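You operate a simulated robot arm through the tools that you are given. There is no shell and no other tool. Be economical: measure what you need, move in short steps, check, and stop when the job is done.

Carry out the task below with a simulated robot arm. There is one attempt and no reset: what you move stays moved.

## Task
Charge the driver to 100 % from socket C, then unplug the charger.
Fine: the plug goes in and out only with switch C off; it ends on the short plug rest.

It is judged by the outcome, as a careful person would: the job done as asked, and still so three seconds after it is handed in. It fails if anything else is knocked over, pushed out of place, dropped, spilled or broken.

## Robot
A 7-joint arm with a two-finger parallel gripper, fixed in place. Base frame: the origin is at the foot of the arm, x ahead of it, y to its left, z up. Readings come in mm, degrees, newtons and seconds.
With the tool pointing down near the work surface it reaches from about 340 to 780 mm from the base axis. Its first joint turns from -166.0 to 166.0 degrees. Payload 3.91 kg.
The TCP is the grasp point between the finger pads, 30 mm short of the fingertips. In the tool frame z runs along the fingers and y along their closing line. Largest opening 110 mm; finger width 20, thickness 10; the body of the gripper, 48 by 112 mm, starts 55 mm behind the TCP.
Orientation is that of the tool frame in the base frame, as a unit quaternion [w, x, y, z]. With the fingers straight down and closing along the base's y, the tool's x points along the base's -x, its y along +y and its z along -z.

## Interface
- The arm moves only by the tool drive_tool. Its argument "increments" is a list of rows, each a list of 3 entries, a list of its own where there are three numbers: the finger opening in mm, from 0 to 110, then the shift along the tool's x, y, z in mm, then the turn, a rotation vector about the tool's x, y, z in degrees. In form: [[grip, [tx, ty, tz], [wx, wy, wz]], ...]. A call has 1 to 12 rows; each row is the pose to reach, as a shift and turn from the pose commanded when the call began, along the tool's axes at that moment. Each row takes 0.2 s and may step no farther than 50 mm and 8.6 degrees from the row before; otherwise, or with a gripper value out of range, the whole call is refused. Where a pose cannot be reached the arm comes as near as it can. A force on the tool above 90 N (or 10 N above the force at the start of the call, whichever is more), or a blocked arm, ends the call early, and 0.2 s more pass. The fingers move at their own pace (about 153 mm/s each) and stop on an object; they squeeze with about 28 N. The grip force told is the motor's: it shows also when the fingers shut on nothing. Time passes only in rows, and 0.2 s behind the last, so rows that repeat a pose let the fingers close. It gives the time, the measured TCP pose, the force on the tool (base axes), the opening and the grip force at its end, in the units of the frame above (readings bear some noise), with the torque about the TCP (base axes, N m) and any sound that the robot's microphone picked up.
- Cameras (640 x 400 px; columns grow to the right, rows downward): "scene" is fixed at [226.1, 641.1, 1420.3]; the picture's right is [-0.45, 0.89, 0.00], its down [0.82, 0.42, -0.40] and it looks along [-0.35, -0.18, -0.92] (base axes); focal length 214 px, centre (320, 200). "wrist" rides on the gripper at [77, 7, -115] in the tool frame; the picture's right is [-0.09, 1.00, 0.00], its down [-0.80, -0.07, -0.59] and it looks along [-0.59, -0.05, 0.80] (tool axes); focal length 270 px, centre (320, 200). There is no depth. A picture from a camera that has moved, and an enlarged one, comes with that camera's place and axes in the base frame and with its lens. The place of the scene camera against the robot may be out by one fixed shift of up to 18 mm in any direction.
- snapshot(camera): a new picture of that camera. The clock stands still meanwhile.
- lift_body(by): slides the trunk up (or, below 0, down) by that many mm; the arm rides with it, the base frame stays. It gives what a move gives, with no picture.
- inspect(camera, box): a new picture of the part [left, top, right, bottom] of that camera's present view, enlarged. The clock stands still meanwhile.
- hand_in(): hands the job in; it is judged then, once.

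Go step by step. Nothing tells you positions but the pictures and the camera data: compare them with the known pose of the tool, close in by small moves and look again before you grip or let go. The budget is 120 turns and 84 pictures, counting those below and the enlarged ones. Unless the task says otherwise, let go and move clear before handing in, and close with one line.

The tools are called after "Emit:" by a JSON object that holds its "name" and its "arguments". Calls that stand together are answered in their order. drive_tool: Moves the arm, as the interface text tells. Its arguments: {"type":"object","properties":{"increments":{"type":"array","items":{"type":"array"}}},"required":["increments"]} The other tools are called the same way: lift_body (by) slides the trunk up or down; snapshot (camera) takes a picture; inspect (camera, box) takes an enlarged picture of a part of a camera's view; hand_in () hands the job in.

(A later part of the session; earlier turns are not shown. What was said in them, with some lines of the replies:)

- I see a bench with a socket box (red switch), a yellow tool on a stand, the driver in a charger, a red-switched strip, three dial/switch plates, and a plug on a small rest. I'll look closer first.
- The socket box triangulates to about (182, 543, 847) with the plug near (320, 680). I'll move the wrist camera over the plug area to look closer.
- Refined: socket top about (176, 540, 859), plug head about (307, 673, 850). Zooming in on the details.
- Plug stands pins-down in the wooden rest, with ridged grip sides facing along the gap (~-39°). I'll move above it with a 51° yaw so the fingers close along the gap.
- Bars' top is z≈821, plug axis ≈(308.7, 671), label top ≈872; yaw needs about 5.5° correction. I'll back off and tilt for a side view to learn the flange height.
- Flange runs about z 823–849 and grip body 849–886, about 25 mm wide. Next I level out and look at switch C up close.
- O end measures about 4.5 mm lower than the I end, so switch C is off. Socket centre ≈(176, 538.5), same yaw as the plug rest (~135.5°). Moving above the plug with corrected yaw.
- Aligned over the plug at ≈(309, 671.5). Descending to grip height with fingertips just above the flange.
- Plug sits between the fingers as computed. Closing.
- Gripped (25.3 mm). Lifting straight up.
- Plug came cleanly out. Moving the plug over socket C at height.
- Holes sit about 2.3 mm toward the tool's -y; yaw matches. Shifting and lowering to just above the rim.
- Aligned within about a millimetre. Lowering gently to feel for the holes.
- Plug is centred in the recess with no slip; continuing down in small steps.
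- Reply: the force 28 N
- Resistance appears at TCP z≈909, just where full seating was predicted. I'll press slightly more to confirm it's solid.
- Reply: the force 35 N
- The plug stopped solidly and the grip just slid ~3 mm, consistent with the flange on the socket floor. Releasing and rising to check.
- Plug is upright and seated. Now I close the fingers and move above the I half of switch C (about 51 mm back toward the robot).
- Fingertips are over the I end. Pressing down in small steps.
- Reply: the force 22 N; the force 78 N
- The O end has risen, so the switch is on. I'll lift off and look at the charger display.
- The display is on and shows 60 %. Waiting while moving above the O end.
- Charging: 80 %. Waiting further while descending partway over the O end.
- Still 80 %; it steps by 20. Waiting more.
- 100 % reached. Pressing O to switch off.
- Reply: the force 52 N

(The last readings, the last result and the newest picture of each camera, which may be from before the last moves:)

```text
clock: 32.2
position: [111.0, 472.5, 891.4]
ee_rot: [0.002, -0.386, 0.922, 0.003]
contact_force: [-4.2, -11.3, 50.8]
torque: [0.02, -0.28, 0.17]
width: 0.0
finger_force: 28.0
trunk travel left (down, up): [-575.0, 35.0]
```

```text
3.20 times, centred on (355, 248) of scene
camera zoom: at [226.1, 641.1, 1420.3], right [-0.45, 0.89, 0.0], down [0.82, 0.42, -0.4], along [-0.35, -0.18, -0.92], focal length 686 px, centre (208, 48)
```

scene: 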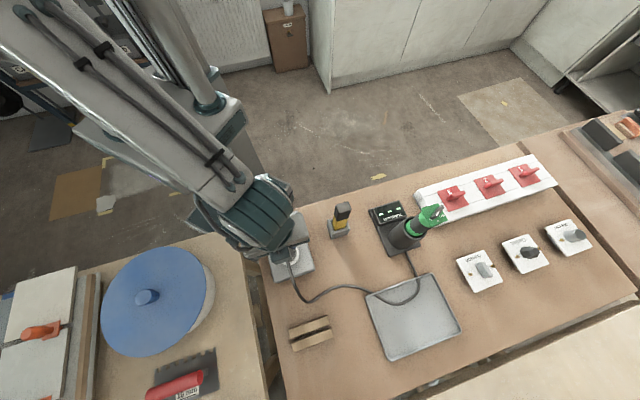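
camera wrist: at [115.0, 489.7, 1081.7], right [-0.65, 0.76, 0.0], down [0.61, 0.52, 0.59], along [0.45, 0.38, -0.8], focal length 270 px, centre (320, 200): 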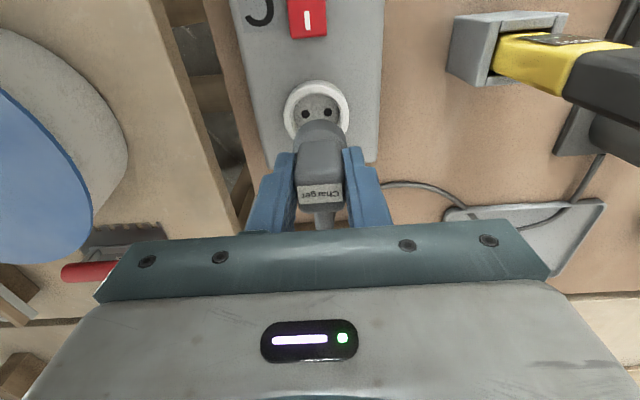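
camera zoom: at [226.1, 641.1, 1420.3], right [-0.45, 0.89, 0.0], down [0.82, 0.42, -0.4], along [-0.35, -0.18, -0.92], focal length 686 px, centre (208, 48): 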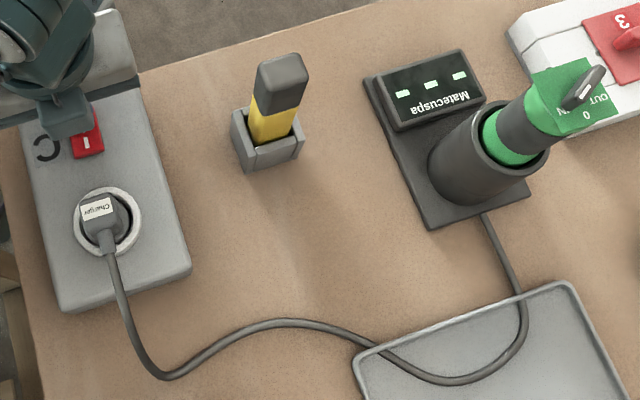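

Switch is off (display shows dashes). Lifting and returning above the plug with open fingers.

Emit:
{"name": "drive_tool", "arguments": {"increments": [[0, [0, 0, -40], [0, 0, 0]], [0, [0, 0, -85], [0, 0, 0]], [30, [-25, 0, -100], [0, 0, 0]], [60, [-60, -1, -100], [0, 0, 0]], [60, [-90, -1, -100], [0, 0, 0]], [60, [-90, -1, -100], [0, 0, 0]]]}}

Emit:
{"name": "inspect", "arguments": {"camera": "wrist", "box": [220, 10, 420, 230]}}

```text
clock: 33.6
position: [177.8, 538.7, 983.3]
ee_rot: [0.0, -0.385, 0.923, 0.0]
contact_force: [-1.2, -0.9, 0.4]
torque: [0.03, 0.01, 0.01]
width: 60.0
finger_force: 0.1
trunk travel left (down, up): [-575.0, 35.0]
```

```text
1.82 times, centred on (320, 120) of wrist
camera zoom: at [117.7, 488.7, 1098.9], right [-0.65, 0.76, 0.0], down [0.61, 0.52, 0.59], along [0.45, 0.38, -0.8], focal length 491 px, centre (320, 346)
```

zoom: 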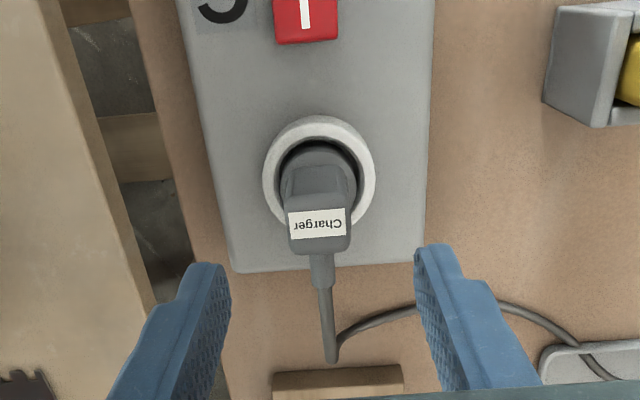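

Descending over the plug to re-grip at the original relative height (TCP z≈908.5).

Emit:
{"name": "drive_tool", "arguments": {"increments": [[60, [0, 0, 30], [0, 0, 0]], [60, [0, 0, 60], [0, 0, 0]], [60, [0, 0, 74.5], [0, 0, 0]], [60, [0, 0, 74.5], [0, 0, 0]]]}}

Emit:
{"name": "inspect", "arguments": {"camera": "wrist", "box": [260, 60, 380, 220]}}

```text
clock: 34.6
position: [175.5, 537.5, 909.2]
ee_rot: [0.0, -0.385, 0.923, 0.0]
contact_force: [-0.1, 0.0, 0.7]
torque: [0.0, 0.0, 0.04]
width: 60.3
finger_force: 0.0
trunk travel left (down, up): [-575.0, 35.0]
```

```text
2.50 times, centred on (320, 140) of wrist
camera zoom: at [118.3, 487.9, 1025.1], right [-0.65, 0.76, 0.0], down [0.61, 0.52, 0.59], along [0.45, 0.38, -0.8], focal length 676 px, centre (320, 350)
```

zoom: 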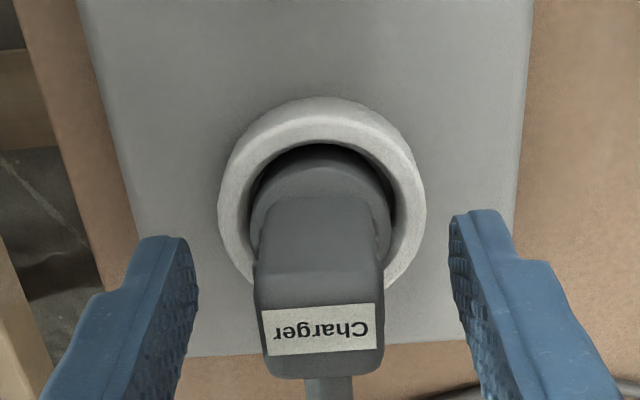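

Well aligned. Lowering 1.5 mm and gripping.

Emit:
{"name": "drive_tool", "arguments": {"increments": [[60, [0, 0, 1.5], [0, 0, 0]], [20, [0, 0, 1.5], [0, 0, 0]], [5, [0, 0, 1.5], [0, 0, 0]], [5, [0, 0, 1.5], [0, 0, 0]]]}}

Emit:
{"name": "drive_tool", "arguments": {"increments": [[5, [0, 0, -4], [0, 0, 0]], [5, [0, 0, -10], [0, 0, 0]], [5, [0, 0, -22], [0, 0, 0]], [5, [0, 0, -40], [0, 0, 0]], [5, [0, 0, -60], [0, 0, 0]], [5, [0, 0, -60], [0, 0, 0]]]}}

Emit:
{"name": "inspect", "arguments": {"camera": "wrist", "box": [260, 60, 380, 220]}}

```text
clock: 35.6
position: [177.0, 536.3, 909.1]
ee_rot: [0.0, -0.384, 0.923, 0.0]
contact_force: [0.0, 0.4, 1.1]
torque: [0.03, 0.0, -0.01]
width: 25.6
finger_force: 27.9
trunk travel left (down, up): [-575.0, 35.0]
```

```text
clock: 37.0
position: [176.2, 538.4, 969.6]
ee_rot: [-0.001, -0.385, 0.923, 0.0]
contact_force: [-0.3, -1.1, -1.4]
torque: [-0.01, -0.04, -0.01]
width: 25.4
finger_force: 27.8
trunk travel left (down, up): [-575.0, 35.0]
```

```text
2.50 times, centred on (320, 140) of wrist
camera zoom: at [117.6, 488.3, 1084.3], right [-0.65, 0.76, 0.0], down [0.61, 0.52, 0.59], along [0.45, 0.38, -0.8], focal length 676 px, centre (320, 350)
```

zoom: 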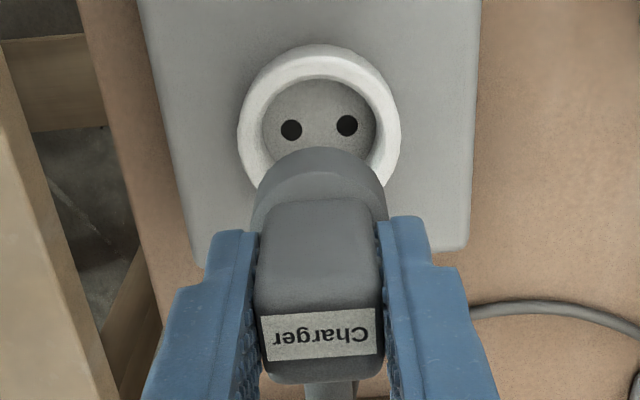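

Unplugged with the plug held as before. Carrying it back over the wooden rest.

Emit:
{"name": "drive_tool", "arguments": {"increments": [[5, [-38, 0.2, 0], [0, 0, 0]], [5, [-76, 0.4, 0], [0, 0, 0]], [5, [-114, 0.6, 0], [0, 0, 0]], [5, [-152, 0.7, 0], [0, 0, 0]], [5, [-188.3, 0.8, 0], [0, 0, 0]], [5, [-188.3, 0.8, 0], [0, 0, 0]]]}}

Emit:
{"name": "inspect", "arguments": {"camera": "wrist", "box": [240, 60, 400, 220]}}

Emit:
{"name": "snapshot", "arguments": {"camera": "scene"}}

```text
clock: 38.4
position: [308.8, 670.1, 970.0]
ee_rot: [0.0, -0.385, 0.923, -0.001]
contact_force: [0.4, -0.3, -1.1]
torque: [0.01, 0.02, 0.02]
width: 25.6
finger_force: 28.5
trunk travel left (down, up): [-575.0, 35.0]
```

```text
2.50 times, centred on (320, 140) of wrist
camera zoom: at [249.4, 619.3, 1084.5], right [-0.65, 0.76, 0.0], down [0.61, 0.52, 0.59], along [0.45, 0.38, -0.8], focal length 676 px, centre (320, 350)
```

zoom: 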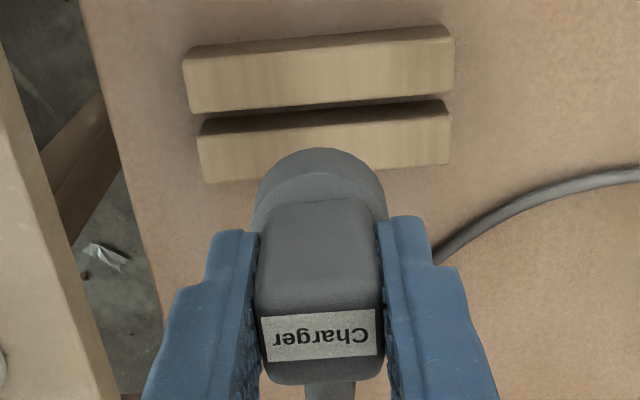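

```text
36 pictures are left
```

scene: 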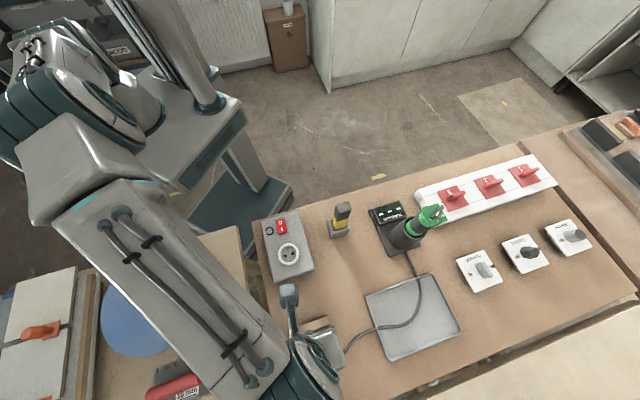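

The rest appears in the same relative place as at lift-off, so I'm aligned. Lowering toward it.

Emit:
{"name": "drive_tool", "arguments": {"increments": [[5, [0, 0, 25], [0, 0, 0]], [5, [0, 0, 50], [0, 0, 0]], [5, [0, 0, 64], [0, 0, 0]], [5, [0, 0, 64], [0, 0, 0]]]}}

Emit:
{"name": "inspect", "arguments": {"camera": "wrist", "box": [240, 60, 400, 220]}}

```text
clock: 39.4
position: [308.7, 670.8, 904.4]
ee_rot: [0.0, -0.385, 0.923, 0.0]
contact_force: [0.6, -0.7, -0.7]
torque: [-0.02, -0.01, 0.01]
width: 25.4
finger_force: 27.7
trunk travel left (down, up): [-575.0, 35.0]
```

```text
2.50 times, centred on (320, 140) of wrist
camera zoom: at [249.6, 621.2, 1018.7], right [-0.65, 0.76, 0.0], down [0.61, 0.52, 0.59], along [0.45, 0.38, -0.8], focal length 676 px, centre (320, 350)
```

zoom: 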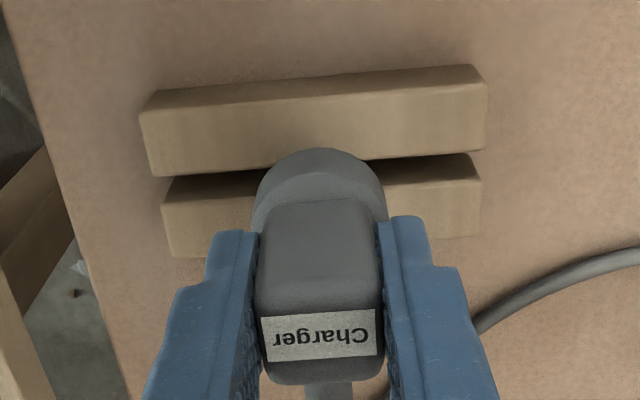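

Looks centred over the gap. Going down slowly.

Emit:
{"name": "drive_tool", "arguments": {"increments": [[5, [0, 0, 4], [0, 0, 0]], [5, [0, 0, 8], [0, 0, 0]], [5, [0, 0, 12], [0, 0, 0]], [5, [0, 0, 15], [0, 0, 0]]]}}

```text
clock: 40.4
position: [308.5, 671.0, 890.6]
ee_rot: [0.0, -0.385, 0.923, 0.0]
contact_force: [0.0, -0.3, -1.0]
torque: [0.04, -0.01, -0.01]
width: 25.6
finger_force: 27.9
trunk travel left (down, up): [-575.0, 35.0]
```

Emit:
{"name": "drive_tool", "arguments": {"increments": [[5, [0, 0, 2.5], [0, 0, 0]], [5, [0, 0, 5], [0, 0, 0]], [5, [0, 0, 7], [0, 0, 0]]]}}

Emit:
{"name": "inspect", "arguments": {"camera": "wrist", "box": [240, 60, 400, 220]}}

```text
clock: 41.2
position: [307.8, 670.4, 883.0]
ee_rot: [0.0, -0.386, 0.923, 0.0]
contact_force: [-0.2, -0.6, -0.7]
torque: [0.0, 0.01, 0.03]
width: 25.6
finger_force: 28.6
trunk travel left (down, up): [-575.0, 35.0]
```

```text
2.50 times, centred on (320, 140) of wrist
camera zoom: at [249.1, 622.1, 997.8], right [-0.65, 0.76, 0.0], down [0.61, 0.52, 0.59], along [0.45, 0.38, -0.8], focal length 676 px, centre (320, 350)
```

zoom: 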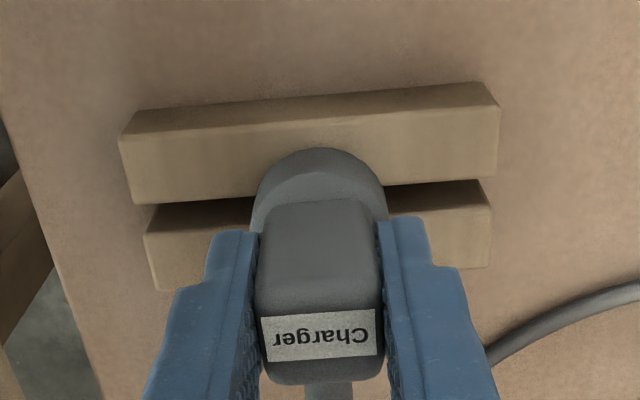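

No contact yet; a couple more millimetres until the flange touches the bars.

Emit:
{"name": "drive_tool", "arguments": {"increments": [[5, [0, 0, 1], [0, 0, 0]], [5, [0, 0, 2], [0, 0, 0]], [5, [0, 0, 2], [0, 0, 0]]]}}

```text
clock: 42.0
position: [307.7, 671.1, 882.7]
ee_rot: [0.001, -0.385, 0.923, 0.001]
contact_force: [-0.7, -2.0, 5.2]
torque: [-0.13, 0.05, 0.0]
width: 25.7
finger_force: 28.0
trunk travel left (down, up): [-575.0, 35.0]
```

Light contact (5 N): flange is on the bars. Releasing and rising.

Emit:
{"name": "drive_tool", "arguments": {"increments": [[40, [0, 0, 0], [0, 0, 0]], [60, [0, 0, 0], [0, 0, 0]], [70, [0, 0, 0], [0, 0, 0]], [70, [0, 0, -30], [0, 0, 0]], [70, [0, 0, -70], [0, 0, 0]], [70, [30, 0, -100], [0, 0, 0]], [70, [70, 0, -120], [0, 0, 0]], [70, [70, 0, -120], [0, 0, 0]]]}}

Emit:
{"name": "snapshot", "arguments": {"camera": "wrist"}}

Emit:
{"name": "snapshot", "arguments": {"camera": "scene"}}

```text
clock: 43.8
position: [260.2, 621.5, 999.5]
ee_rot: [0.0, -0.386, 0.923, -0.001]
contact_force: [0.1, 0.2, 0.1]
torque: [0.0, 0.03, -0.05]
width: 70.0
finger_force: 0.0
trunk travel left (down, up): [-575.0, 35.0]
```

```text
33 pictures are left
camera wrist: at [201.1, 572.5, 1115.5], right [-0.65, 0.76, 0.0], down [0.61, 0.52, 0.59], along [0.45, 0.38, -0.8], focal length 270 px, centre (320, 200)
```

wrist: 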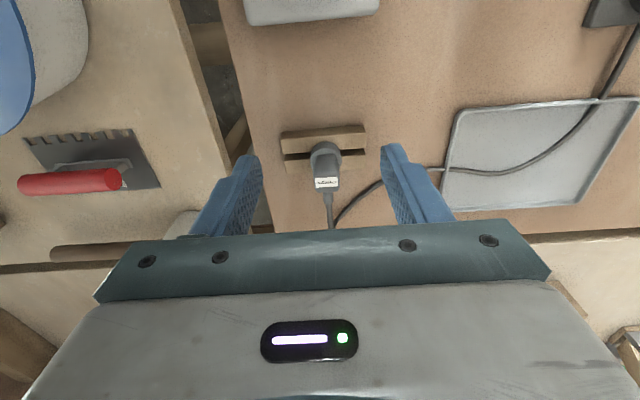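

```text
32 pictures are left
```

scene: 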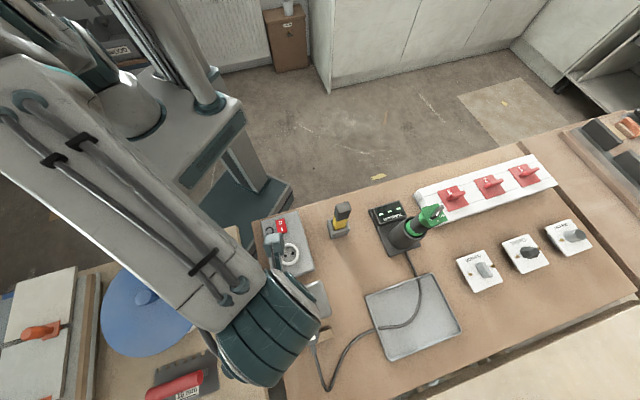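

Emit:
{"name": "inspect", "arguments": {"camera": "wrist", "box": [260, 100, 390, 230]}}

Emit:
{"name": "inspect", "arguments": {"camera": "scene", "box": [255, 205, 335, 290]}}

```text
3.08 times, centred on (325, 165) of wrist
camera zoom: at [201.1, 572.5, 1115.5], right [-0.65, 0.76, 0.0], down [0.61, 0.52, 0.59], along [0.45, 0.38, -0.8], focal length 832 px, centre (305, 308)
```

zoom: 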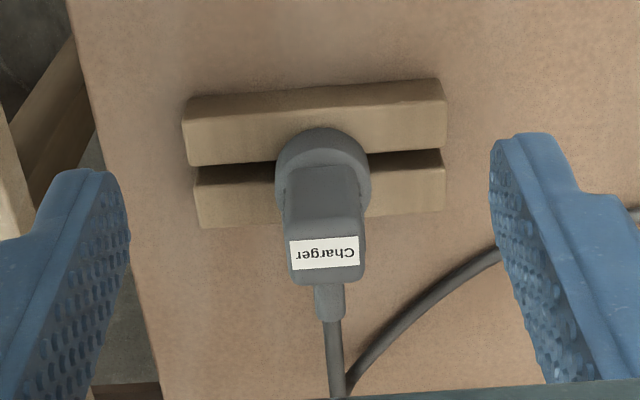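

```text
4.71 times, centred on (295, 248) of scene
camera zoom: at [226.1, 641.1, 1420.3], right [-0.45, 0.89, 0.0], down [0.82, 0.42, -0.4], along [-0.35, -0.18, -0.92], focal length 1009 px, centre (438, -24)
```

zoom: 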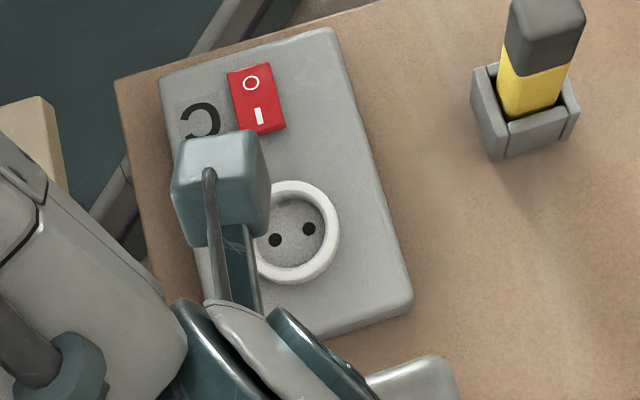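

The plug stands seated in the wooden rest, switch C is off, and everything else is in place. Handing in.

Emit:
{"name": "hand_in", "arguments": {}}

```text
The job is handed in.
```

The driver charged to 100 % from socket C. I switched C off before unplugging, and the plug is back on the short plug rest with nothing else moved.
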